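You operate a simulated robot arm through the tools that you are given. There is no shell and no other tool. Be economical: measure what you need, move in short steps, check, and stop when the job is done.

Carry out the task below with a simulated robot arm. There is one attempt and no reset: what you move stays moved.

JOB
Put things in order on the top of the pale bench. At the end: the teal collar stands where the white filter stood; the white filter from the top of the pale bench is on the sponge tray; the gold padlock stands where the green nut stood; the green nut stands where the teal collar stood; whatever was shut is shut again. Leave all else as you found it, and nothing knocked over.

Only the result counts: the job must be done as asked and must still hold three seconds after the hand-in. Knocking over, shifting, dropping, spilling or breaking anything else fails it.

ROBOT AND FRAMES
A 6-joint arm with a two-finger parallel gripper, fixed in place. Base frame: the origin is at the foot of the arm, x ahead of it, y to its left, z up; the work surface is at about z = 0.9. Units: m, degrees, N and s.
With the tool pointing down near the work surface it reaches from about 0.24 to 0.64 m from the base axis. Its first joint turns from -66.0 to 66.0 degrees. Payload 2.7 kg.
The TCP is the grasp point between the finger pads, 0.023 m short of the fingertips. In the tool frame z runs along the fingers and y along their closing line. Largest opening 0.094 m; finger width 0.038, thickness 0.01; the body of the gripper, 0.054 by 0.096 m, starts 0.039 m behind the TCP.
Orientation is told as [roll, pitch, yaw] about the base's x, y, z axes, in that order, counted from this pose: with the fingers straight down and closing along the base's y, the tool's x points along the base's -x, its y along +y and its z along -z.

CONTROLS
- The arm moves only by the tool drive_tool. Its argument "increments" is a list of rows, each an object (a shift or turn left out is 0, a gripper value left out holds the last) with "translation": the shift along the base's x, y, z in mm, a list of three; "rot": the turn, a rotation vector about the base's x, y, z in degrees, a list of three; "gripper": the gripper command, from -1 (fully open) to 1 (shut), values between in proportion. In form: [{"translation": [x, y, z], "rot": [wx, wy, wz], "gripper": gripper}, ...]. A call has 1 to 12 rows; each row is the pose to reach, as a shift and turn from the pose commanded when the call began. A row lasts 0.2 s, in which the tool goes at most 0.05 m and 8.6 degrees; a call with a longer step from one row to the next is refused whole, and so is a gripper value outside its range. Where a pose cannot be reached the arm comes as near as it can. A force on the tool above 40 N (or 10 N above the force at the start of the call, whichever is more), or a blocked arm, ends the call early, and 0.2 s more pass. Each finger travels about 0.045 m/s and halts on what it meets, pressing with about 34 N; the grip force reading is that of the motor and also rises with nothing between the fingers. The clock runs only during rows and for 0.2 s after the last one: add rows that repeat a pose to give the fingers time. It gives the time, the measured TCP pose, the force on the tool (base axes), the opening and the grip force at its end, in the units of the frame above (readings bear some noise).
- Cameras (640 x 400 px; columns grow to the right, rows downward): "scene" is fixed at [0.0807, -0.4338, 1.4058]; the picture's right is [0.74, -0.67, 0.00], its down [-0.37, -0.41, -0.83] and it looks along [0.56, 0.62, -0.56] (base axes); focal length 351 px, centre (320, 200). "wrist" rides on the gripper at [-0.039, 0, -0.044] in the tool frame; the picture's right is [0.00, -1.00, 0.00], its down [0.97, 0.00, -0.24] and it looks along [0.24, 0.00, 0.97] (tool axes); focal length 218 px, centre (320, 200).
- camera(camera): a new picture of that camera. It takes no simulated time.
- pixel_to_xyz(camera, pixels): for up to 12 pixels [column, row] of the newest picture of that camera ("zoom" is the newest enlarged one), the place [x, y, z] in the base frame of the surface seen there, good to about 0.003 m. It takes no simulated time.
- inspect(camera, box): a new picture of the part [left, top, right, bottom] of that camera's present view, enlarged. It takes no simulated time.
- finish_job(): hands the job in; it is judged then, once.

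Go step by step. Measure first, check grasps and placings, and put right what went wrong. The budget is 80 turns and 46 pictures, counting those below and the enlarged ones. Unless the task says otherwise, let go and move clear before handing in, and close with one line.

The tools are called after ">>>" as a command line: name --argument value ..., lists and objects as JSON in quotes. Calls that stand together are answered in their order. drive_tool: Moves the arm, as the interface text tells. Its arguments: {"type":"object","properties":{"increments":{"type":"array"}},"required":["increments"]} The other tools are called the same way: camera (camera) takes a picture; pixel_to_xyz (camera, pixels) gives the place of the surface under pixels of a picture; inspect (camera, box) takes an enlarged picture of a part of a camera's view; finish_job () hands the job in.

At the start:

```text
time_s: 0.0
ee_pos: [0.3272, 0.1142, 1.1684]
tcp_rot: [0.1, -0.1, 0.1]
wrist_force: [-1.0, -0.9, -0.2]
opening: 0.094
grasp_force: 0.0
```

scene: 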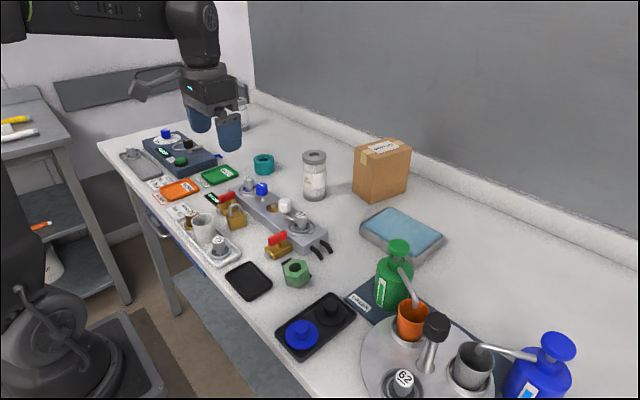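
wrist: 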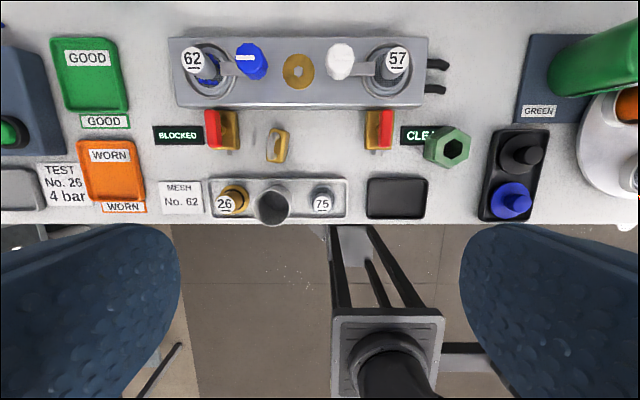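

The scene shows the teal collar (263,163), a white jar-like filter (314,175), the gold padlock (235,213), the green nut (296,272) and the sponge tray (400,235). I will enlarge the view to identify them before measuring.

>>> inspect --camera "scene" --box '[200, 130, 360, 230]'

>>> inspect --camera "scene" --box '[160, 180, 352, 300]'

>>> inspect --camera "scene" --box '[320, 130, 480, 260]'

```text
4.00 times, centred on (280, 180) of scene
```

zoom: 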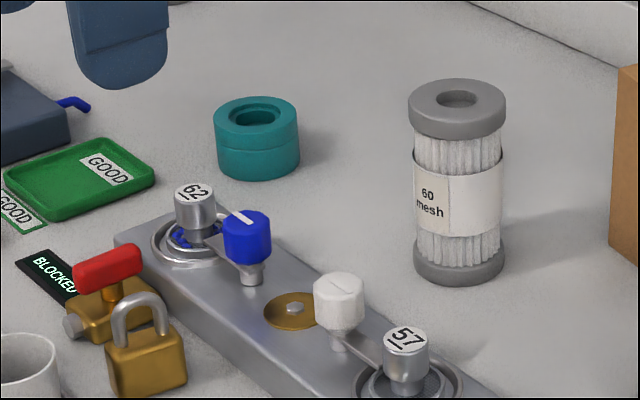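

```text
3.33 times, centred on (256, 240) of scene
```

zoom: 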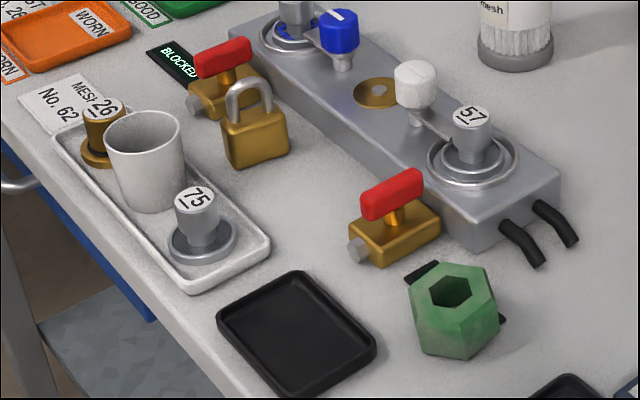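

```text
3.08 times, centred on (400, 195) of scene
```

zoom: 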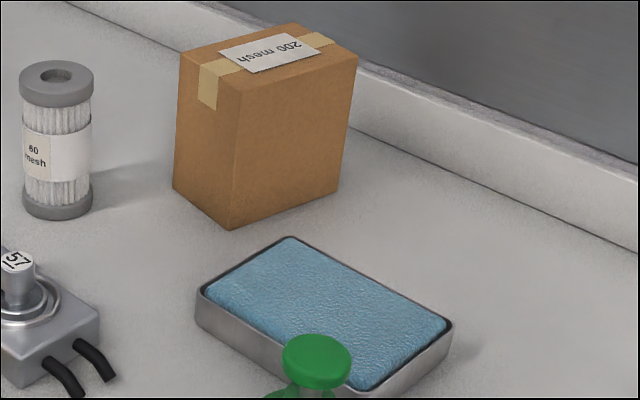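

Next I measure the collar, filter, padlock, nut and sponge tray edges in the scene picture.

>>> pixel_to_xyz --camera "scene" --pixels '[[255, 159], [273.5, 160], [264.2, 163.5], [264.2, 155.5], [264, 172], [304, 156], [325, 156], [314, 162], [314, 151], [314, 199], [304, 196], [325, 180]]'

>>> pixel_to_xyz --camera "scene" --pixels '[[235, 205], [228, 219], [245, 218], [236, 222], [231, 229], [245, 225], [284.5, 267], [293, 260], [307.5, 262], [308, 270], [294, 276], [292, 286]]'

>>> pixel_to_xyz --camera "scene" --pixels '[[390.3, 208.5], [440, 236], [364, 225], [414, 253], [400, 230], [380, 215], [380, 240], [362, 234], [398, 247], [384, 141], [356, 143], [398, 262]]'

>>> inspect --camera "wrist" --box '[140, 20, 540, 230]'

```text
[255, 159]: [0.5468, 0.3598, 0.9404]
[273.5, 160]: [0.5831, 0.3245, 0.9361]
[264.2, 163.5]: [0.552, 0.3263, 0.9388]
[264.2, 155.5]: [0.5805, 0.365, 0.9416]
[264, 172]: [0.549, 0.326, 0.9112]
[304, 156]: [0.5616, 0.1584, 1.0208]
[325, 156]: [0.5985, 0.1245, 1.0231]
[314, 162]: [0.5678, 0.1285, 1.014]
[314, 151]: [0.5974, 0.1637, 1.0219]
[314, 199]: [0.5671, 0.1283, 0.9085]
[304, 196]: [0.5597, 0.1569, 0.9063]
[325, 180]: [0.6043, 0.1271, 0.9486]
```

```text
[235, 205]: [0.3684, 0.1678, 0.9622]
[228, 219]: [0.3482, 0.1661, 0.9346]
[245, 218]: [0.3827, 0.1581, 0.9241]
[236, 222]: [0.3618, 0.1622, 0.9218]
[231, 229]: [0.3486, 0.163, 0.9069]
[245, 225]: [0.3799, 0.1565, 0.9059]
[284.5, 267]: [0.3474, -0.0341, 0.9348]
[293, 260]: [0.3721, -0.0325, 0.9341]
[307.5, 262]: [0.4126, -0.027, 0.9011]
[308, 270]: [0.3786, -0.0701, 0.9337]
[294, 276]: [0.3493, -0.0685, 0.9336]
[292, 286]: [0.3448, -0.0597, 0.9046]
```

```text
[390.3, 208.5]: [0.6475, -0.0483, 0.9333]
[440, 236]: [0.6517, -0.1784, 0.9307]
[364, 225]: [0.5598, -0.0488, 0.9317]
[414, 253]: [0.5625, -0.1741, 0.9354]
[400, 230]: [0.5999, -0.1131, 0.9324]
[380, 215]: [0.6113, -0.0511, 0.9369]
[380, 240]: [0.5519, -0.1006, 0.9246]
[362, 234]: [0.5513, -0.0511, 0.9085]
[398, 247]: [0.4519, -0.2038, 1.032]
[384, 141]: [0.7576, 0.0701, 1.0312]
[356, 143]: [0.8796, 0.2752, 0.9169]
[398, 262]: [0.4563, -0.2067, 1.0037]
```

```text
1.60 times, centred on (340, 125) of wrist
```

zoom: 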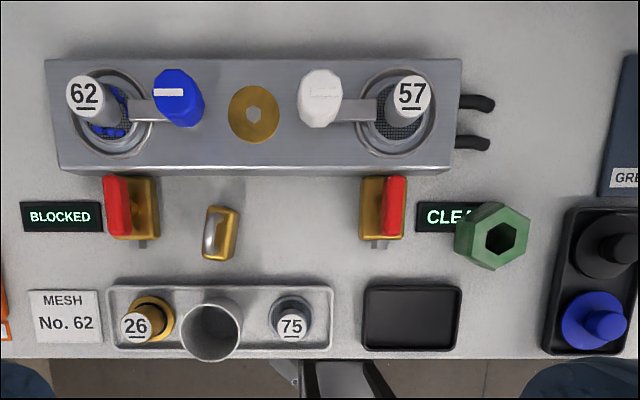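

The measurements put the filter at about (0.582, 0.144) with its top at 1.022, the collar at about (0.565, 0.345), and the tray centre at about (0.604, -0.112) with its top at 0.933. I will move above the filter to measure it more closely.

>>> drive_tool --increments '[{"translation": [45, 5, 0], "gripper": -1}, {"translation": [90, 10, 0]}, {"translation": [135, 15, 0]}, {"translation": [180, 20, 0]}, {"translation": [215, 30, 0]}, {"translation": [215, 30, 0]}]'

>>> camera --camera "wrist"

```text
time_s: 1.4
ee_pos: [0.5426, 0.1484, 1.1687]
tcp_rot: [0.0, 0.0, 0.0]
wrist_force: [-0.2, -0.8, -0.5]
opening: 0.0939
grasp_force: 0.1
```

```text
39 pictures are left
```

wrist: 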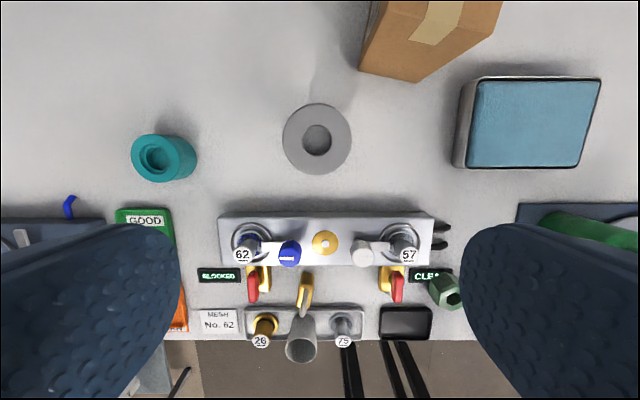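

The view is clear: filter top at (317,139), collar at (157,158), tray at (530,122). I measure their rims.

>>> pixel_to_xyz --camera "wrist" --pixels '[[285, 139], [349, 139], [317, 106], [317, 171], [133, 158], [177, 158], [155, 137], [155, 180], [363, 65], [415, 78]]'

>>> pixel_to_xyz --camera "wrist" --pixels '[[476, 82], [599, 80], [580, 165], [467, 165], [525, 125], [466, 120], [428, 292], [440, 303], [448, 275], [304, 290], [450, 250], [185, 250]]'

```text
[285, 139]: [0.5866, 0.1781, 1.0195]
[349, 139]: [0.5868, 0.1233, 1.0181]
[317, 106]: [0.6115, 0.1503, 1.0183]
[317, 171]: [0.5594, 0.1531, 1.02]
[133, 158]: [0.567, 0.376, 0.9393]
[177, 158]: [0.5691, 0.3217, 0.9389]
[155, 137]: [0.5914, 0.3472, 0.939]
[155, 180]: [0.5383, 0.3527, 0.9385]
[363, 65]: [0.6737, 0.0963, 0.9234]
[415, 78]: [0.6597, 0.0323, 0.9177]
```

```text
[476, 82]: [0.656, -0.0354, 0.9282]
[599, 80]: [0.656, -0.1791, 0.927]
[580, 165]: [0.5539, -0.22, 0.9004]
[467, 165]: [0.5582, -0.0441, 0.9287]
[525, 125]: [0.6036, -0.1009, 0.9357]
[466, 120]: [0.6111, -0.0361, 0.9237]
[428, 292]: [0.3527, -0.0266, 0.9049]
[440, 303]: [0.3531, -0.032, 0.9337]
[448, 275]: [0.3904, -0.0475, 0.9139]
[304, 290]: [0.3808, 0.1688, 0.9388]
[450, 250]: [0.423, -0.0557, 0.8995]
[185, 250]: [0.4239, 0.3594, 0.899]
```

Filter axis is at about (0.585, 0.150) with its top at 1.019. I line up and descend with the TCP to z≈0.995.

>>> drive_tool --increments '[{"translation": [42.5, 1.6, 0], "gripper": -1}, {"translation": [42.5, 1.6, -45]}, {"translation": [42.5, 1.6, -90]}, {"translation": [42.5, 1.6, -130]}, {"translation": [42.5, 1.6, -172]}, {"translation": [42.5, 1.6, -172]}]'

>>> camera --camera "wrist"

>>> camera --camera "scene"

```text
time_s: 2.8
ee_pos: [0.5844, 0.1469, 0.9946]
tcp_rot: [0.1, -0.2, 0.0]
wrist_force: [-0.6, -0.5, -0.5]
opening: 0.0939
grasp_force: 0.0
out of reach, approached as far as the arm can: row 1, 2
```

```text
38 pictures are left
```

wrist: 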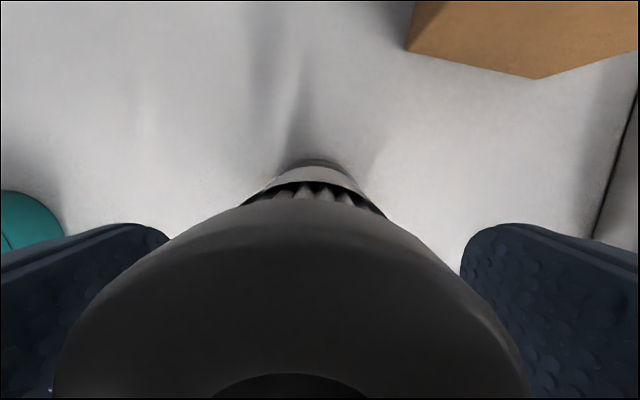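

```text
37 pictures are left
```

scene: 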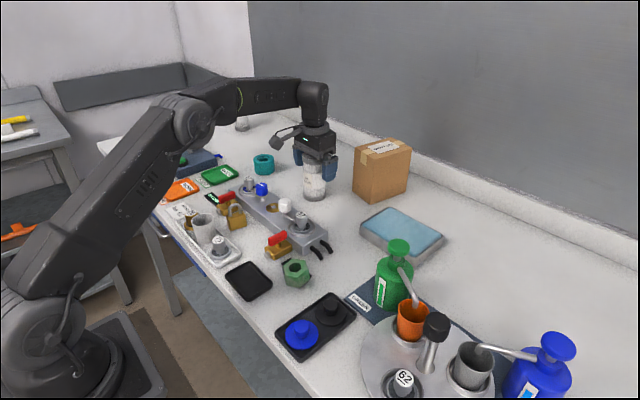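

The filter cap is centred near column 290, so it sits about 3 mm to +y of the tool. I shift by that much and close.

>>> drive_tool --increments '[{"translation": [0, 3.2, 0], "gripper": -1}, {"translation": [0, 3.2, 0], "gripper": 1}, {"translation": [0, 3.2, 0], "gripper": 1}, {"translation": [0, 3.2, 0], "gripper": 1}, {"translation": [0, 3.2, 0], "gripper": 1}, {"translation": [0, 3.2, 0], "gripper": 1}]'

```text
time_s: 4.2
ee_pos: [0.5841, 0.1497, 0.9955]
tcp_rot: [0.1, -0.1, -0.1]
wrist_force: [-0.6, 0.3, -0.7]
opening: 0.0587
grasp_force: 34.2
```

The grip closed at 58.7 mm with 34 N, so the cap is held. I lift 80 mm and carry the filter over the tray.

>>> drive_tool --increments '[{"translation": [0, 0, 30], "gripper": 1}, {"translation": [0, 0, 70]}, {"translation": [0, -20, 80]}, {"translation": [2, -60, 80]}, {"translation": [4, -100, 80]}, {"translation": [7, -140, 80]}, {"translation": [10, -180, 80]}, {"translation": [13, -220, 80]}, {"translation": [16, -256, 80]}, {"translation": [16, -256, 80]}]'

>>> camera --camera "scene"

```text
time_s: 6.4
ee_pos: [0.6011, -0.1086, 1.0747]
tcp_rot: [0.1, 0.0, -0.1]
wrist_force: [-0.3, 0.1, -1.1]
opening: 0.0586
grasp_force: 34.2
```

```text
36 pictures are left
```

scene: 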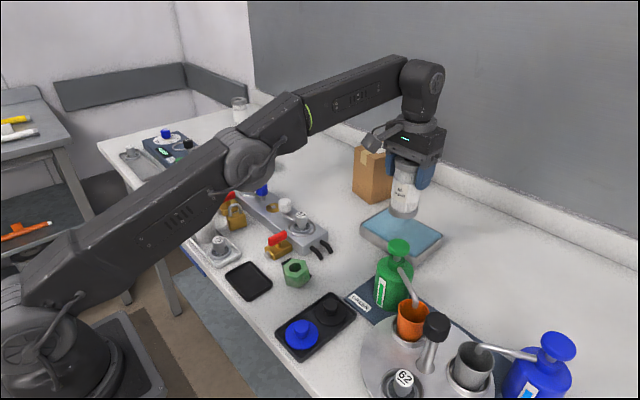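

The filter hangs upright above the tray, near (403,195) in the picture. I lower it slowly to contact.

>>> drive_tool --increments '[{"translation": [0, 0, -20], "gripper": 1}, {"translation": [0, 0, -35]}, {"translation": [0, 0, -39]}, {"translation": [0, 0, -42]}, {"translation": [0, 0, -44]}, {"translation": [0, 0, -44]}]'

>>> inspect --camera "scene" --box '[340, 130, 470, 270]'

```text
time_s: 7.8
ee_pos: [0.6009, -0.1065, 1.0327]
tcp_rot: [0.1, -0.1, 0.0]
wrist_force: [0.2, -0.3, -1.0]
opening: 0.0587
grasp_force: 34.0
```

```text
2.86 times, centred on (405, 200) of scene
```

zoom: 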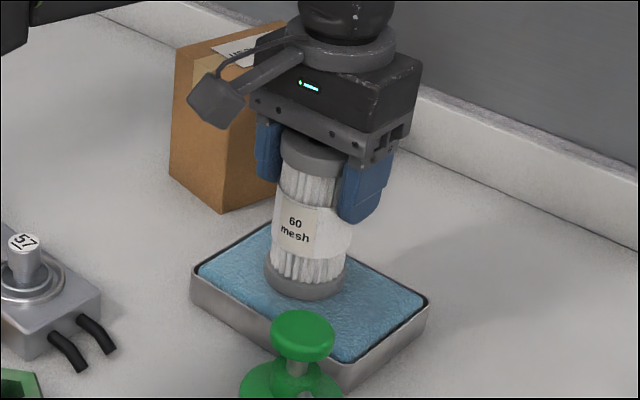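

No contact force shows yet and the filter looks just above the sponge, so I keep going down in 1–2 mm steps.

>>> drive_tool --increments '[{"translation": [0, 0, -1], "gripper": 1}, {"translation": [0, 0, -2]}, {"translation": [0, 0, -3]}, {"translation": [0, 0, -3]}]'

```text
time_s: 8.8
ee_pos: [0.6005, -0.1067, 1.0293]
tcp_rot: [0.1, 0.0, 0.0]
wrist_force: [-0.1, 0.2, -0.2]
opening: 0.0587
grasp_force: 34.3
```

The z force moved from -1.0 to -0.2, which is only a hint of contact. I go a little further.

>>> drive_tool --increments '[{"translation": [0, 0, -1], "gripper": 1}, {"translation": [0, 0, -2]}, {"translation": [0, 0, -2]}]'

```text
time_s: 9.6
ee_pos: [0.6013, -0.1071, 1.0293]
tcp_rot: [0.2, -0.3, 0.0]
wrist_force: [2.8, -0.1, 10.5]
opening: 0.0587
grasp_force: 33.8
```

Contact is clear at 10.5 N upward. I ease up 1.5 mm and release.

>>> drive_tool --increments '[{"translation": [0, 0, 1.5], "gripper": 1}, {"translation": [0, 0, 1.5], "gripper": 0.4}, {"translation": [0, 0, 1.5], "gripper": 0}, {"translation": [0, 0, 1.5], "gripper": -1}, {"translation": [0, 0, 1.5], "gripper": -1}, {"translation": [0, 0, 1.5], "gripper": -1}]'

>>> inspect --camera "scene" --box '[340, 130, 470, 270]'

```text
time_s: 11.0
ee_pos: [0.6002, -0.1065, 1.029]
tcp_rot: [0.1, -0.1, 0.0]
wrist_force: [0.0, 0.6, 0.2]
opening: 0.0942
grasp_force: 0.1
```

```text
2.86 times, centred on (405, 200) of scene
```

zoom: 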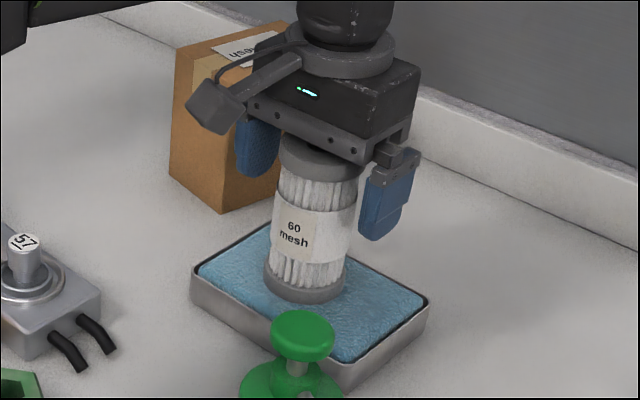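

The filter stands free on the sponge. I rise straight up, then swing towards the collar.

>>> drive_tool --increments '[{"translation": [0, 0, 40], "gripper": -1}, {"translation": [0, 0, 75]}, {"translation": [-20, 20, 85]}, {"translation": [-30, 65, 85]}, {"translation": [-35, 110, 85]}, {"translation": [-35, 158, 85]}, {"translation": [-35, 206, 85]}, {"translation": [-35, 254, 85]}, {"translation": [-40, 302, 85]}, {"translation": [-50, 350, 85]}, {"translation": [-60, 396, 85]}, {"translation": [-60, 396, 85]}]'

>>> camera --camera "wrist"

>>> camera --camera "scene"

```text
time_s: 13.6
ee_pos: [0.5318, 0.2827, 1.1075]
tcp_rot: [0.1, 0.0, 0.0]
wrist_force: [-0.7, 1.0, 0.2]
opening: 0.0939
grasp_force: 0.1
out of reach, approached as far as the arm can: row 2, 11, 12
```

```text
33 pictures are left
```

wrist: 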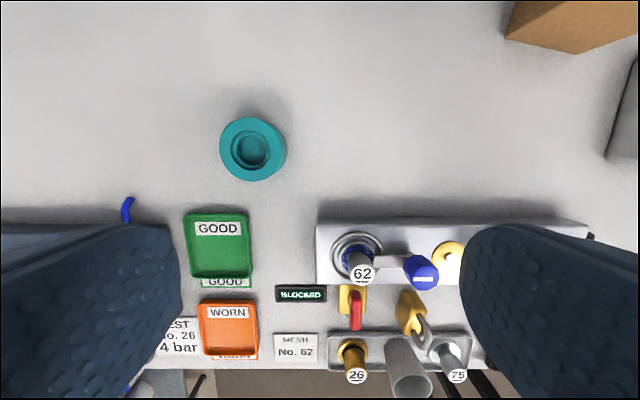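

```text
32 pictures are left
```

scene: 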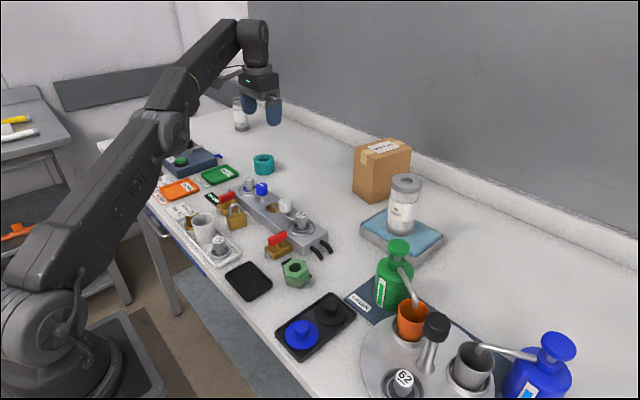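

The filter stands upright on the tray. I measure the collar rim around (252,149) and its hole.

>>> pixel_to_xyz --camera "wrist" --pixels '[[221, 150], [283, 150], [253, 119], [253, 178], [262, 150], [253, 162], [253, 210], [253, 90]]'

>>> inspect --camera "wrist" --box '[200, 100, 310, 200]'

```text
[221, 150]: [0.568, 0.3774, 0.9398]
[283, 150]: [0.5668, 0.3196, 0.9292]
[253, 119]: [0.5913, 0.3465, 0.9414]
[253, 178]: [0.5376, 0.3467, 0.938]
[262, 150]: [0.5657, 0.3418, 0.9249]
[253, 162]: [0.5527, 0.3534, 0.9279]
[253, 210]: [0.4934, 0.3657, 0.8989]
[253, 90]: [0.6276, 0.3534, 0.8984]
```

```text
4.00 times, centred on (255, 150) of wrist
```

zoom: 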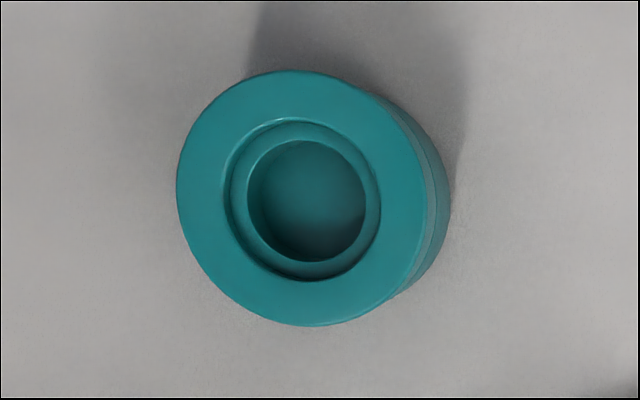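

The collar centre is about (0.565, 0.350), at a radius of 0.665. I turn the tool by 32° so it closes tangentially and come down to z≈1.0 above the collar to test the reach.

>>> drive_tool --increments '[{"translation": [0, 0, -30], "rot": [0, 0, 8], "gripper": -1}, {"translation": [0, 0, -60], "rot": [0, 0, 16]}, {"translation": [0, 0, -90], "rot": [0, 0, 24]}, {"translation": [10, 20, -107], "rot": [0, 0, 32]}, {"translation": [22, 45, -107], "rot": [0, 0, 32]}, {"translation": [33, 67, -107], "rot": [0, 0, 32]}, {"translation": [33, 67, -107], "rot": [0, 0, 32]}]'

>>> camera --camera "wrist"

```text
time_s: 15.2
ee_pos: [0.5393, 0.3336, 0.9964]
tcp_rot: [0.0, -0.1, 32.0]
wrist_force: [0.3, -0.8, -0.5]
opening: 0.0939
grasp_force: 0.0
out of reach, approached as far as the arm can: row 5, 6, 7
```

```text
30 pictures are left
```

wrist: 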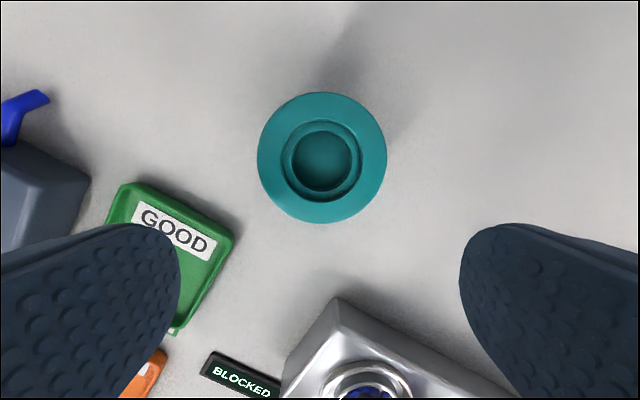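

The vertical tool reaches only about r=0.634 here, roughly 30 mm short of the collar at (322,158). I tilt the fingers outward by 10° about the closing line, which leaves the pads square to the collar.

>>> drive_tool --increments '[{"translation": [0, 0, 0], "rot": [2.65, -4.24, 0], "gripper": -1}, {"translation": [0, 0, 0], "rot": [5.3, -8.48, 0]}, {"translation": [0, 0, 0], "rot": [5.3, -8.48, 0]}]'

```text
time_s: 16.0
ee_pos: [0.5389, 0.3331, 0.9972]
tcp_rot: [0.1, -10.2, 32.0]
wrist_force: [0.2, -0.2, -0.2]
opening: 0.0941
grasp_force: 0.1
```

The commanded pose resets to the reached one, so I can work from the readings. I extend over the collar.

>>> drive_tool --increments '[{"translation": [13, 8, 0], "gripper": -1}, {"translation": [26, 17, 0]}, {"translation": [26, 17, -20]}, {"translation": [26, 17, -20]}]'

>>> camera --camera "wrist"

```text
time_s: 17.0
ee_pos: [0.5654, 0.3487, 0.9761]
tcp_rot: [0.1, -10.0, 32.0]
wrist_force: [-0.5, 0.0, 0.5]
opening: 0.094
grasp_force: 0.1
```

```text
29 pictures are left
```

wrist: 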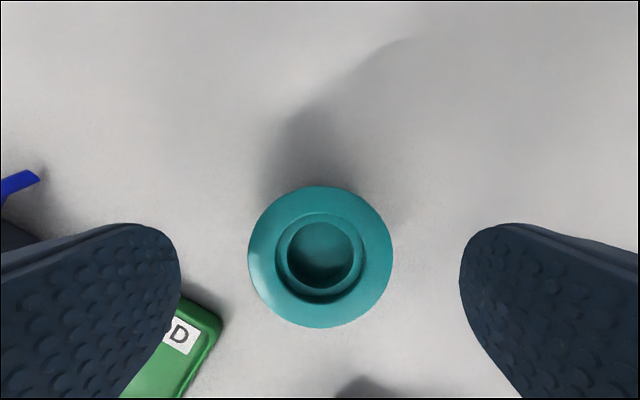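

Reach is good now. I check the collar centre and the nearest corner of the green tray, at (222,322), against the left finger's path.

>>> pixel_to_xyz --camera "wrist" --pixels '[[250, 255], [391, 255], [320, 188], [320, 325], [218, 322], [190, 300], [40, 178], [360, 385]]'

```text
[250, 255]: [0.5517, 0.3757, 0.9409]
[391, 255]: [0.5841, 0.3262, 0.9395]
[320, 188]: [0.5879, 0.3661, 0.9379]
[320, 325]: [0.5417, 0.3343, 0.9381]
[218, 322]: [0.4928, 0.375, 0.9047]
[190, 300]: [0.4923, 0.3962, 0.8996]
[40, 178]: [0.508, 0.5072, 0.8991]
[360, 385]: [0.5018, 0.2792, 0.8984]
```

Collar centre is (0.566, 0.350), the tool is on it, and the fingers clear the tray by about 2 cm. I descend to z≈0.929 and close.

>>> drive_tool --increments '[{"translation": [0, 1.5, -25], "gripper": -1}, {"translation": [0, 1.5, -40]}, {"translation": [0, 1.5, -47]}, {"translation": [0, 1.5, -47]}]'

>>> camera --camera "wrist"

```text
time_s: 18.0
ee_pos: [0.5652, 0.3518, 0.9304]
tcp_rot: [0.2, -10.1, 32.0]
wrist_force: [0.3, -0.4, -0.6]
opening: 0.0941
grasp_force: 0.0
```

```text
28 pictures are left
```

wrist: 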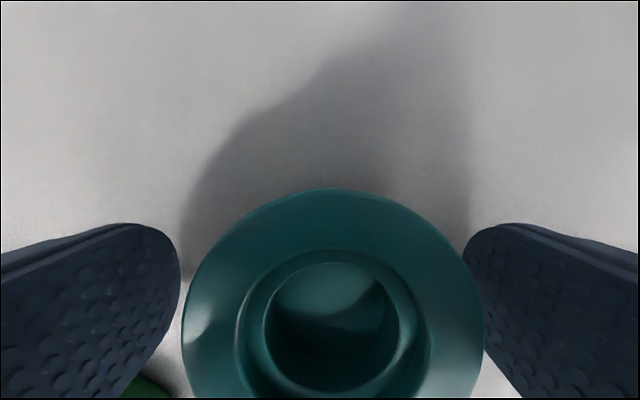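

The collar is centred at column 333, about 2 mm to the right. I shift and close.

>>> drive_tool --increments '[{"translation": [1.2, -1.9, 0], "gripper": -1}, {"translation": [1.2, -1.9, 0], "gripper": 1}, {"translation": [1.2, -1.9, 0], "gripper": 1}, {"translation": [1.2, -1.9, 0], "gripper": 1}, {"translation": [1.2, -1.9, 0], "gripper": 1}, {"translation": [1.2, -1.9, 0], "gripper": 1}]'

```text
time_s: 19.4
ee_pos: [0.5656, 0.3501, 0.93]
tcp_rot: [0.1, -10.1, 32.0]
wrist_force: [0.2, -0.9, -0.2]
opening: 0.059
grasp_force: 34.0
```

The collar is held at 59 mm. I lift it and carry it by (+19.5, -200) mm to the filter's old spot.

>>> drive_tool --increments '[{"translation": [0, 0, 25], "gripper": 1}, {"translation": [0, 0, 50]}, {"translation": [4, -40, 50]}, {"translation": [8, -80, 50]}, {"translation": [12, -120, 50]}, {"translation": [16, -160, 50]}, {"translation": [19.5, -200, 50]}, {"translation": [19.5, -200, 20]}, {"translation": [19.5, -200, 5]}, {"translation": [19.5, -200, 5]}]'

>>> inspect --camera "scene" --box '[240, 110, 400, 240]'

```text
time_s: 21.6
ee_pos: [0.583, 0.1491, 0.9347]
tcp_rot: [0.0, -10.0, 32.0]
wrist_force: [-0.1, -0.8, -2.7]
opening: 0.0589
grasp_force: 34.1
```

```text
3.08 times, centred on (320, 175) of scene
```

zoom: 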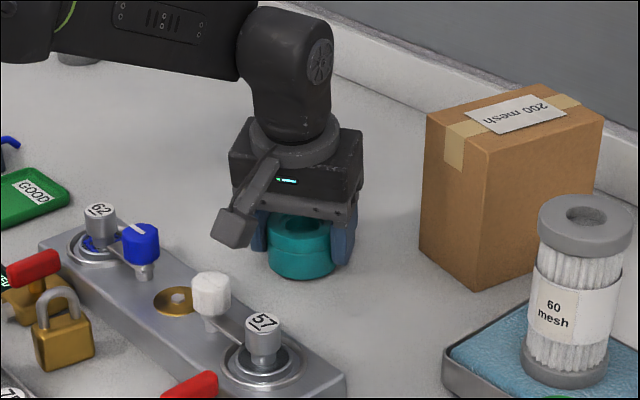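

The collar sits about 5 mm above the spot. I lower to contact in small steps.

>>> drive_tool --increments '[{"translation": [0.5, 0, -2], "gripper": 1}, {"translation": [0.5, 0, -4]}, {"translation": [0.5, 0, -5]}, {"translation": [0.5, 0, -5]}]'

```text
time_s: 22.6
ee_pos: [0.5842, 0.1495, 0.9301]
tcp_rot: [0.1, -10.1, 31.9]
wrist_force: [-2.1, -1.1, 3.3]
opening: 0.0591
grasp_force: 33.5
```

Contact shows at +3.3 N, about 6 N above the carry weight. I release and rise.

>>> drive_tool --increments '[{"translation": [0, 0, 0], "gripper": 0.4}, {"translation": [0, 0, 0], "gripper": 0}, {"translation": [0, 0, 0], "gripper": -1}, {"translation": [0, 0, 0], "gripper": -1}, {"translation": [0, 0, 0], "gripper": -1}, {"translation": [-2, 0, 30], "gripper": -1}, {"translation": [-4, 0, 60], "gripper": -1}, {"translation": [-4, 0, 60], "gripper": -1}]'

>>> camera --camera "wrist"

```text
time_s: 24.4
ee_pos: [0.5828, 0.1482, 0.9923]
tcp_rot: [0.1, -10.1, 32.1]
wrist_force: [-1.3, 0.1, 1.1]
opening: 0.0938
grasp_force: 0.1
```

```text
26 pictures are left
```

wrist: 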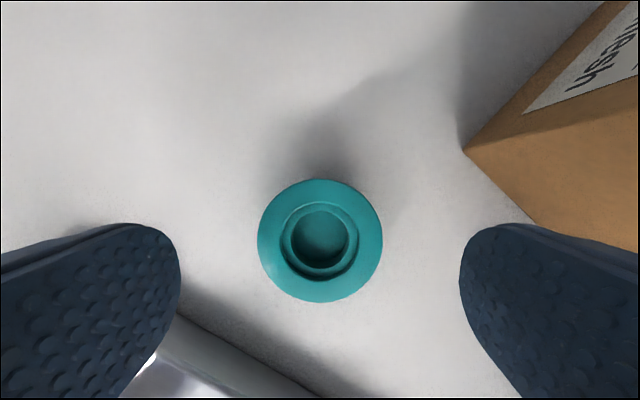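

The collar stands upright at (320,240). I confirm its centre, undo the tilt and rise.

>>> pixel_to_xyz --camera "wrist" --pixels '[[260, 241], [381, 241], [320, 181], [320, 300]]'

>>> drive_tool --increments '[{"translation": [-10, 0, 15], "rot": [-2.65, 4.24, 0], "gripper": -1}, {"translation": [-35, 0, 40], "rot": [-5.3, 8.48, 0]}, {"translation": [-60, -10, 80], "rot": [-5.3, 8.48, 0]}, {"translation": [-80, -30, 110], "rot": [-5.3, 8.48, 0]}, {"translation": [-80, -30, 110], "rot": [-5.3, 8.48, 0]}]'

```text
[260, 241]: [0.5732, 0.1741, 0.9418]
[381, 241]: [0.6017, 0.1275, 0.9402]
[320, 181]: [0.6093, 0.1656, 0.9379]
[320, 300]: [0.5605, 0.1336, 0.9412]
```

```text
time_s: 25.6
ee_pos: [0.5013, 0.1193, 1.1024]
tcp_rot: [0.1, 0.0, 32.0]
wrist_force: [0.5, -0.2, -1.1]
opening: 0.0942
grasp_force: 0.1
```

The collar is at (0.586, 0.150), matching the filter's old spot. I move over the nut while turning the yaw back to 0.

>>> drive_tool --increments '[{"translation": [-30, -33, 0], "rot": [0, 0, -8], "gripper": -1}, {"translation": [-60, -66, 0], "rot": [0, 0, -16]}, {"translation": [-90, -99, 0], "rot": [0, 0, -24]}, {"translation": [-120, -132, 0], "rot": [0, 0, -32]}, {"translation": [-150, -165, 0], "rot": [0, 0, -32]}, {"translation": [-160, -167, -30], "rot": [0, 0, -32]}, {"translation": [-160, -167, -30], "rot": [0, 0, -32]}]'

>>> camera --camera "wrist"

```text
time_s: 27.2
ee_pos: [0.3391, -0.0484, 1.071]
tcp_rot: [0.1, -0.1, -0.1]
wrist_force: [0.2, 0.1, -0.9]
opening: 0.0942
grasp_force: 0.0
```

```text
25 pictures are left
```

wrist: 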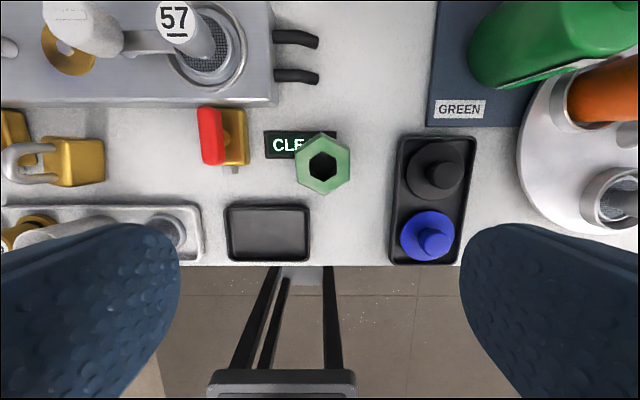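

>>> inspect --camera "wrist" --box '[190, 100, 350, 200]'

```text
4.00 times, centred on (270, 150) of wrist
```

zoom: 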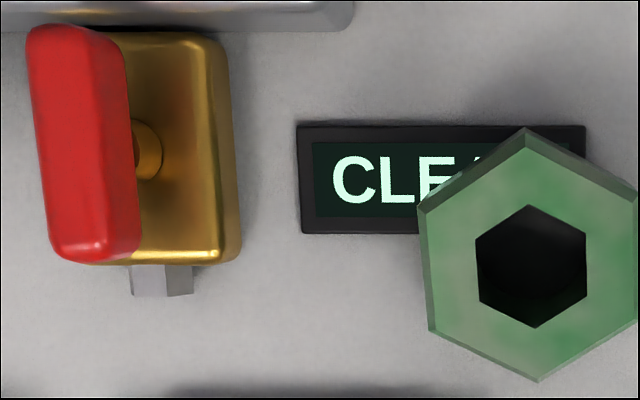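

The nut's flats face ±y, so closing along y works; the valve edge is at px 250 and the disc tray at px 392. I measure them.

>>> pixel_to_xyz --camera "zoom" --pixels '[[426, 265], [636, 260], [525, 136], [536, 374], [440, 205], [310, 130], [320, 225], [238, 200], [160, 285], [80, 150], [380, 130], [380, 260]]'

>>> pixel_to_xyz --camera "wrist" --pixels '[[296, 166], [347, 165], [394, 170], [435, 160], [245, 130], [249, 150], [305, 210], [268, 208], [315, 134]]'

```text
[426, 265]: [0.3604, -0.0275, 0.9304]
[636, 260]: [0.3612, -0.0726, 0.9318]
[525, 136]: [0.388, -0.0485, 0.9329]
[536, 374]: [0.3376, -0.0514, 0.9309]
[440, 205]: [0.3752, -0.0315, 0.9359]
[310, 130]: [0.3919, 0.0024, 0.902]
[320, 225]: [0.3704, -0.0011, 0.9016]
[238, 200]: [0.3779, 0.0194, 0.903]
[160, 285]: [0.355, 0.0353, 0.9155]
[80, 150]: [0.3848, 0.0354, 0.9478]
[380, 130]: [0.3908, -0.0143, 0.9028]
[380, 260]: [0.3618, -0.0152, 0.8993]
```

```text
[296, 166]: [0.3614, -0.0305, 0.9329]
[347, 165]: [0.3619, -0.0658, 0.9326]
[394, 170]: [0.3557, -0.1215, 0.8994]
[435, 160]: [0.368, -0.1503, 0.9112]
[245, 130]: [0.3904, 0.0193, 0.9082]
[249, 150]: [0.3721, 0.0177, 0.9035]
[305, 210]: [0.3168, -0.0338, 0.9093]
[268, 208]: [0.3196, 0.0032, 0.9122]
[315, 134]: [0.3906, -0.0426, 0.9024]
```

Nut centre is (0.3625, -0.049), 42 mm across the flats, top at 0.933. I will grip with a 12° outward tilt, needed later for reach at the collar spot, and first stop just above to check.

>>> drive_tool --increments '[{"translation": [10, -0.6, -20], "rot": [0, -6, 0], "gripper": -0.6}, {"translation": [23.4, -0.6, -50], "rot": [0, -12, 0], "gripper": -0.6}, {"translation": [23.4, -0.6, -90], "rot": [0, -12, 0], "gripper": -0.6}, {"translation": [23.4, -0.6, -100], "rot": [0, -12, 0], "gripper": -0.6}, {"translation": [23.4, -0.6, -100], "rot": [0, -12, 0], "gripper": -0.6}]'

>>> camera --camera "wrist"

```text
time_s: 28.4
ee_pos: [0.3671, -0.0478, 0.9703]
tcp_rot: [0.1, -12.1, 0.0]
wrist_force: [-1.1, -0.3, -0.2]
opening: 0.0751
grasp_force: 0.0
```

```text
23 pictures are left
```

wrist: 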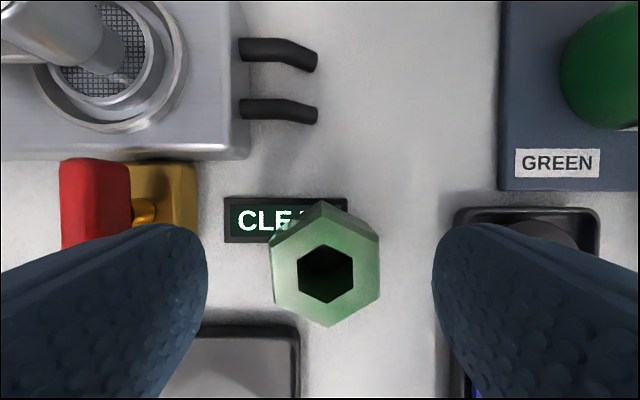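

The nut is centred at column 325 between the fingers. I descend to z≈0.931 and trim x by -4 mm.

>>> drive_tool --increments '[{"translation": [-4, -1, -20], "gripper": -0.6}, {"translation": [-4, -1, -34], "gripper": -0.6}, {"translation": [-4, -1, -39], "gripper": -0.6}, {"translation": [-4, -1, -39], "gripper": -0.6}]'

>>> camera --camera "wrist"

```text
time_s: 29.4
ee_pos: [0.3609, -0.0497, 0.9307]
tcp_rot: [0.1, -12.2, 0.0]
wrist_force: [0.2, -0.6, -0.6]
opening: 0.0753
grasp_force: 0.0
```

```text
22 pictures are left
```

wrist: 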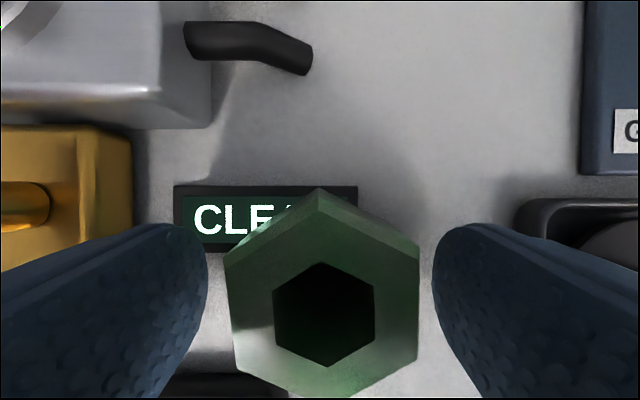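

The nut lies centred between the pads. I close.

>>> drive_tool --increments '[{"translation": [0, 0, 0], "gripper": 1}, {"translation": [0, 0, 0], "gripper": 1}, {"translation": [0, 0, 0], "gripper": 1}, {"translation": [0, 0, 0], "gripper": 1}, {"translation": [0, 0, 0], "gripper": 1}]'

```text
time_s: 30.6
ee_pos: [0.3611, -0.0489, 0.9321]
tcp_rot: [0.1, -12.2, 0.0]
wrist_force: [0.2, -1.1, 1.3]
opening: 0.0457
grasp_force: 34.1
```

The nut is held at 45.7 mm. I lift 120 mm and carry it towards the collar's old spot.

>>> drive_tool --increments '[{"translation": [0, 0, 20], "gripper": 1}, {"translation": [0, 0, 60]}, {"translation": [0, 0, 100]}, {"translation": [10, 25, 120]}, {"translation": [25, 67, 120]}, {"translation": [45, 109, 120]}, {"translation": [65, 150, 120]}, {"translation": [88, 190, 120]}, {"translation": [110, 230, 120]}, {"translation": [132, 270, 110]}, {"translation": [150, 310, 100]}, {"translation": [150, 310, 100]}]'

>>> camera --camera "scene"

```text
time_s: 33.2
ee_pos: [0.512, 0.259, 1.0292]
tcp_rot: [0.1, -12.1, 0.0]
wrist_force: [0.0, -0.3, -2.6]
opening: 0.0457
grasp_force: 33.7
```

```text
21 pictures are left
```

scene: 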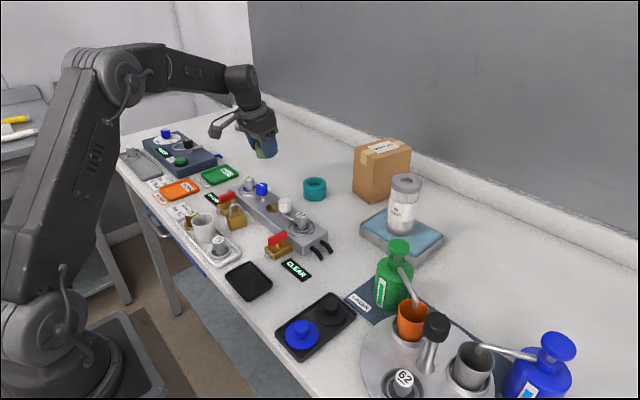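

The nut hangs well and everything else is undisturbed. I extend and descend to about 14 mm above the spot.

>>> drive_tool --increments '[{"translation": [18, 32, -20], "gripper": 1}, {"translation": [36, 64, -40]}, {"translation": [52, 91, -60]}, {"translation": [52, 91, -80]}, {"translation": [52, 91, -84]}, {"translation": [52, 91, -84]}]'

>>> camera --camera "wrist"

```text
time_s: 34.6
ee_pos: [0.5631, 0.3515, 0.9463]
tcp_rot: [0.1, -12.2, 0.0]
wrist_force: [-0.1, -0.8, -3.4]
opening: 0.0454
grasp_force: 34.0
```

```text
20 pictures are left
```

wrist: 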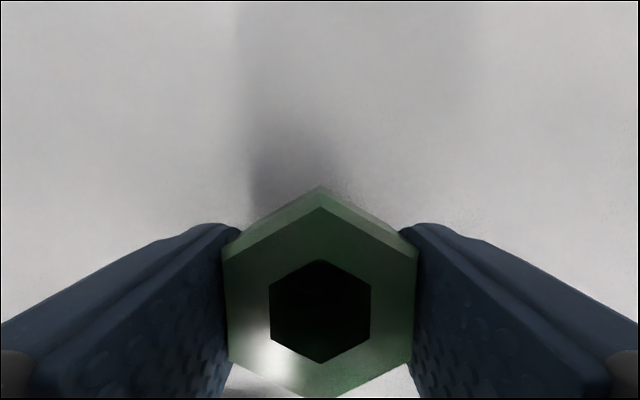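

Reach is fine and the nut has not slipped. I lower in small steps to contact, trimming +1 mm in x.

>>> drive_tool --increments '[{"translation": [1, -1, -8], "gripper": 1}, {"translation": [1, -1, -12]}, {"translation": [1, -1, -14]}, {"translation": [1, -1, -15]}, {"translation": [1, -1, -15]}]'

```text
time_s: 35.8
ee_pos: [0.5632, 0.3508, 0.9313]
tcp_rot: [0.1, -12.2, 0.1]
wrist_force: [1.1, 0.0, -2.6]
opening: 0.0459
grasp_force: 34.3
```

>>> drive_tool --increments '[{"translation": [0, 0, -1], "gripper": 1}, {"translation": [0, 0, -1.5]}, {"translation": [0, 0, -1.5]}]'

```text
time_s: 36.6
ee_pos: [0.5631, 0.3499, 0.9301]
tcp_rot: [0.0, -12.2, 0.0]
wrist_force: [0.7, -0.2, 0.4]
opening: 0.0458
grasp_force: 34.1
```

The z force rose from about -3 N to +0.4 N at the expected height, so the nut is down. I release gently and rise.

>>> drive_tool --increments '[{"translation": [0, 0, 0], "gripper": 0.4}, {"translation": [0, 0, 0], "gripper": 0}, {"translation": [0, 0, 0], "gripper": -0.6}, {"translation": [0, 0, 0], "gripper": -0.6}, {"translation": [0, 0, 0], "gripper": -0.6}, {"translation": [-5, 0, 30], "gripper": -0.6}, {"translation": [-10, 0, 60], "gripper": -0.6}, {"translation": [-10, 0, 60], "gripper": -0.6}]'

>>> camera --camera "wrist"

```text
time_s: 38.4
ee_pos: [0.5533, 0.3498, 0.9916]
tcp_rot: [0.1, -12.2, 0.0]
wrist_force: [0.6, -0.1, 0.7]
opening: 0.0753
grasp_force: 0.0
```

```text
19 pictures are left
```

wrist: 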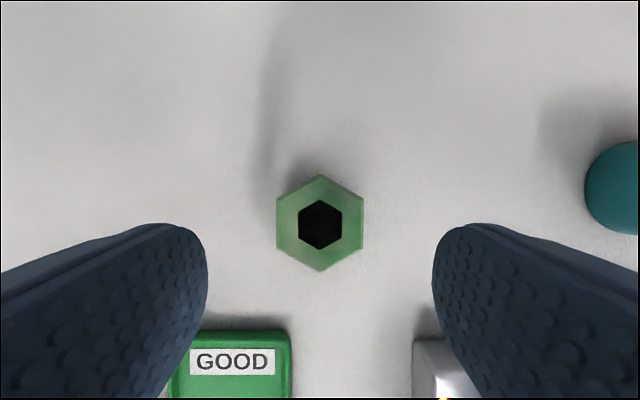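

The nut is set down at (320,223). I check its position and move over the padlock, undoing the tilt.

>>> pixel_to_xyz --camera "wrist" --pixels '[[280, 225], [361, 225], [320, 179], [320, 267]]'

>>> drive_tool --increments '[{"translation": [-15, 0, 30], "rot": [0, 6, 0], "gripper": -0.6}, {"translation": [-45, -20, 60], "rot": [0, 12, 0]}, {"translation": [-80, -50, 70], "rot": [0, 12, 0]}, {"translation": [-115, -80, 70], "rot": [0, 12, 0]}, {"translation": [-150, -110, 70], "rot": [0, 12, 0]}, {"translation": [-185, -140, 70], "rot": [0, 12, 0]}, {"translation": [-215, -170, 70], "rot": [0, 12, 0]}, {"translation": [-220, -185, 70], "rot": [0, 12, 0]}, {"translation": [-220, -185, 70], "rot": [0, 12, 0]}]'

>>> camera --camera "wrist"

>>> inspect --camera "wrist" --box '[230, 60, 410, 200]'

```text
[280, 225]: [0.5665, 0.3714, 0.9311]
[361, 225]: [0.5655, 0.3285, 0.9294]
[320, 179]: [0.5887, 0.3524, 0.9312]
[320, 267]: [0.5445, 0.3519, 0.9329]
```

```text
time_s: 40.4
ee_pos: [0.3343, 0.1655, 1.0599]
tcp_rot: [0.1, 0.0, -0.1]
wrist_force: [0.5, 0.1, -0.6]
opening: 0.0751
grasp_force: 0.0
```

```text
18 pictures are left
```

wrist: 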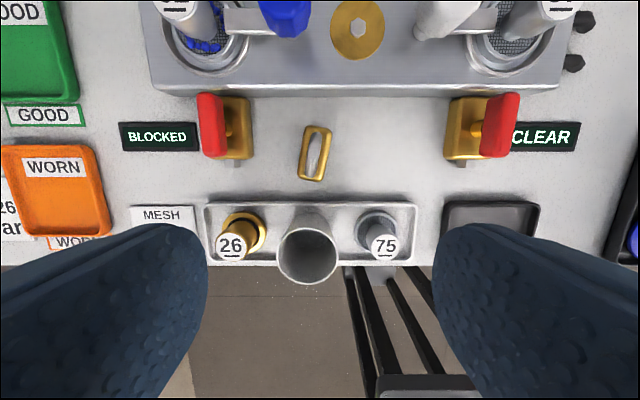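

```text
2.86 times, centred on (320, 130) of wrist
```

zoom: 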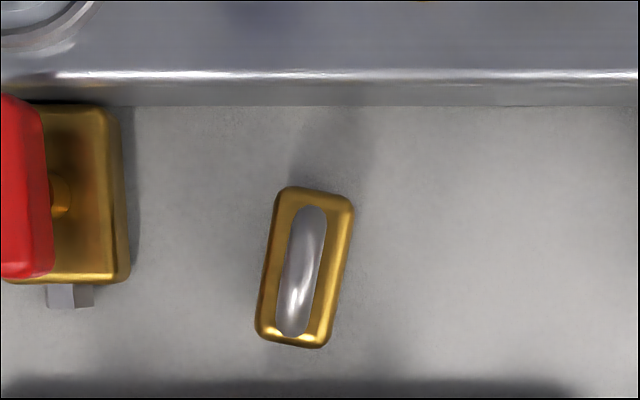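

The nut is at (0.566, 0.351), as wanted. The padlock's long axis is turned about -10° from x; I measure its top and the clearances.

>>> pixel_to_xyz --camera "zoom" --pixels '[[282, 200], [343, 212], [262, 325], [322, 335], [303, 262], [272, 262], [332, 270], [122, 190], [300, 100], [300, 385], [348, 205], [265, 338]]'

>>> inspect --camera "scene" --box '[170, 170, 290, 260]'

```text
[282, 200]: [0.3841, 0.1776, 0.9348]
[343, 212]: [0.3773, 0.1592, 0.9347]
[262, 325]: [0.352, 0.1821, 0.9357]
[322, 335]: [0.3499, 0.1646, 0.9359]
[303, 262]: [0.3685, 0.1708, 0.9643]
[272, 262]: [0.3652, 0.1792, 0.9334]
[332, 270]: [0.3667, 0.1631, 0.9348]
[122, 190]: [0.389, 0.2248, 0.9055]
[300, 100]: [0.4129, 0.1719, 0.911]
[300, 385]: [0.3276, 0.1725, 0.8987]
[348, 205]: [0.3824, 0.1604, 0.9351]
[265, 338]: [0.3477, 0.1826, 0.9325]
```

```text
4.44 times, centred on (230, 215) of scene
```

zoom: 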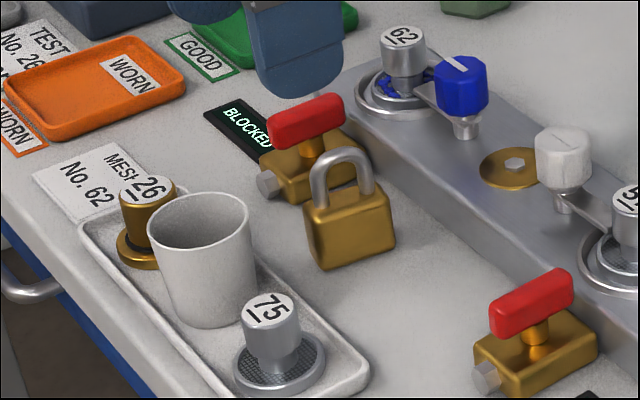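

Padlock centre is (0.366, 0.171), body top 0.935, shackle top 0.964. I check the heights of the blue knob, red handle and cup before descending.

>>> pixel_to_xyz --camera "zoom" --pixels '[[460, 65], [445, 95], [405, 38], [310, 110], [340, 125], [200, 195], [240, 205], [565, 140], [240, 230]]'

```text
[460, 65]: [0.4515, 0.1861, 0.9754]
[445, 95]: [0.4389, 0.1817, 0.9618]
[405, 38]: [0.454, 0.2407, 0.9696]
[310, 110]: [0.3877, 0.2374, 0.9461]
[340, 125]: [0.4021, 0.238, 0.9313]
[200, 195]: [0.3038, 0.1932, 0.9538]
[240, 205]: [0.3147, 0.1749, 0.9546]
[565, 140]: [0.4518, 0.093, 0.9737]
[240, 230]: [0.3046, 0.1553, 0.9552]
```

The cup rim (0.956, x<0.32) and knobs (0.975, x>0.433) leave clearance. I align over the padlock at yaw -10° with a 56 mm opening and pause at z≈1.0.

>>> drive_tool --increments '[{"translation": [15, 3, -15], "rot": [0, 0, -5], "gripper": -0.2}, {"translation": [31.5, 5.4, -40], "rot": [0, 0, -10], "gripper": -0.2}, {"translation": [31.5, 5.4, -60], "rot": [0, 0, -10], "gripper": -0.2}, {"translation": [31.5, 5.4, -60], "rot": [0, 0, -10], "gripper": -0.2}]'

>>> camera --camera "wrist"

```text
time_s: 41.4
ee_pos: [0.3659, 0.1705, 1.0]
tcp_rot: [0.1, -0.1, -10.0]
wrist_force: [-0.4, -0.5, 0.2]
opening: 0.0561
grasp_force: 0.1
```

```text
15 pictures are left
```

wrist: 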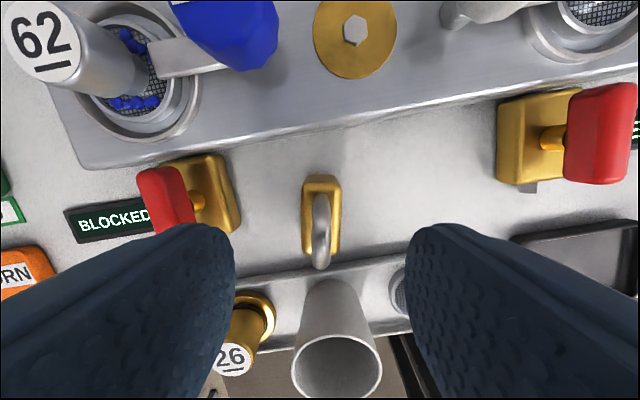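

The padlock is squarely centred at column 320 and the fingers clear the red handle. I descend to z≈0.933.

>>> drive_tool --increments '[{"translation": [0, 0, -30], "gripper": -0.2}, {"translation": [0, 0, -55], "gripper": -0.2}, {"translation": [0, 0, -67], "gripper": -0.2}, {"translation": [0, 0, -67], "gripper": -0.2}]'

>>> camera --camera "wrist"

```text
time_s: 42.4
ee_pos: [0.3648, 0.1708, 0.9318]
tcp_rot: [0.1, -0.1, -10.0]
wrist_force: [0.6, 0.1, 0.3]
opening: 0.0564
grasp_force: 0.1
```

```text
14 pictures are left
```

wrist: 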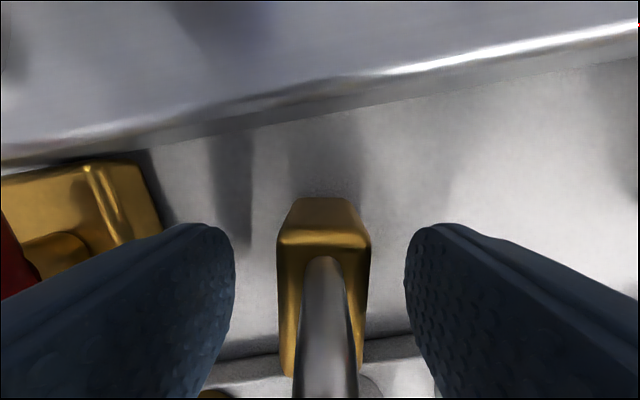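

The padlock lies centred between the pads without contact. I close.

>>> drive_tool --increments '[{"translation": [0, 0, 0], "gripper": 1}, {"translation": [0, 0, 0], "gripper": 1}, {"translation": [0, 0, 0], "gripper": 1}, {"translation": [0, 0, 0], "gripper": 1}, {"translation": [0, 0, 0], "gripper": 1}]'

```text
time_s: 43.6
ee_pos: [0.3656, 0.171, 0.9333]
tcp_rot: [0.2, -0.1, -10.1]
wrist_force: [-0.7, -0.3, -0.1]
opening: 0.022
grasp_force: 34.1
```

The padlock is gripped at 22 mm. I lift 80 mm and carry it by (-3.5, -220) mm to the nut's old spot, stopping a little above.

>>> drive_tool --increments '[{"translation": [0, 0, 25], "gripper": 1}, {"translation": [0, 0, 60]}, {"translation": [0, -20, 80]}, {"translation": [-1, -60, 80]}, {"translation": [-1, -100, 80]}, {"translation": [-2, -140, 80]}, {"translation": [-3, -180, 80]}, {"translation": [-3.5, -220, 80]}, {"translation": [-3.5, -220, 50]}, {"translation": [-3.5, -220, 20]}, {"translation": [-3.5, -220, 8]}, {"translation": [-3.5, -220, 8]}]'

>>> inspect --camera "scene" --box '[220, 200, 380, 320]'

```text
time_s: 46.2
ee_pos: [0.3611, -0.0492, 0.9391]
tcp_rot: [0.1, 0.0, -10.0]
wrist_force: [-0.2, 0.3, -2.2]
opening: 0.0218
grasp_force: 34.1
```

```text
3.33 times, centred on (300, 260) of scene
```

zoom: 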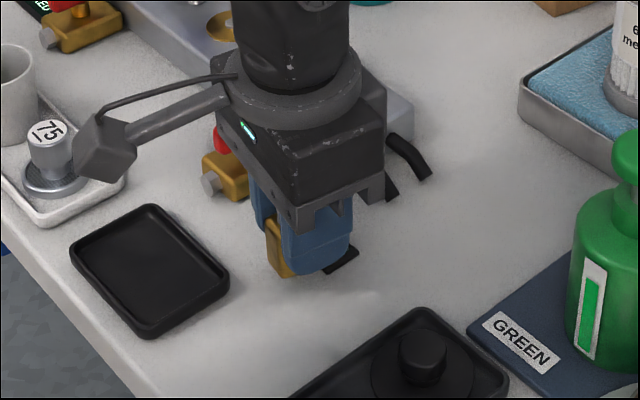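

The padlock is upright just above the spot. I lower slowly.

>>> drive_tool --increments '[{"translation": [0.5, 0, -3], "gripper": 1}, {"translation": [0.5, 0, -5]}, {"translation": [0.5, 0, -6.5]}, {"translation": [0.5, 0, -7]}, {"translation": [0.5, 0, -7]}]'

```text
time_s: 47.4
ee_pos: [0.3619, -0.0484, 0.9337]
tcp_rot: [0.1, -0.3, -9.9]
wrist_force: [-7.1, 4.5, 26.5]
opening: 0.0218
grasp_force: 33.7
```

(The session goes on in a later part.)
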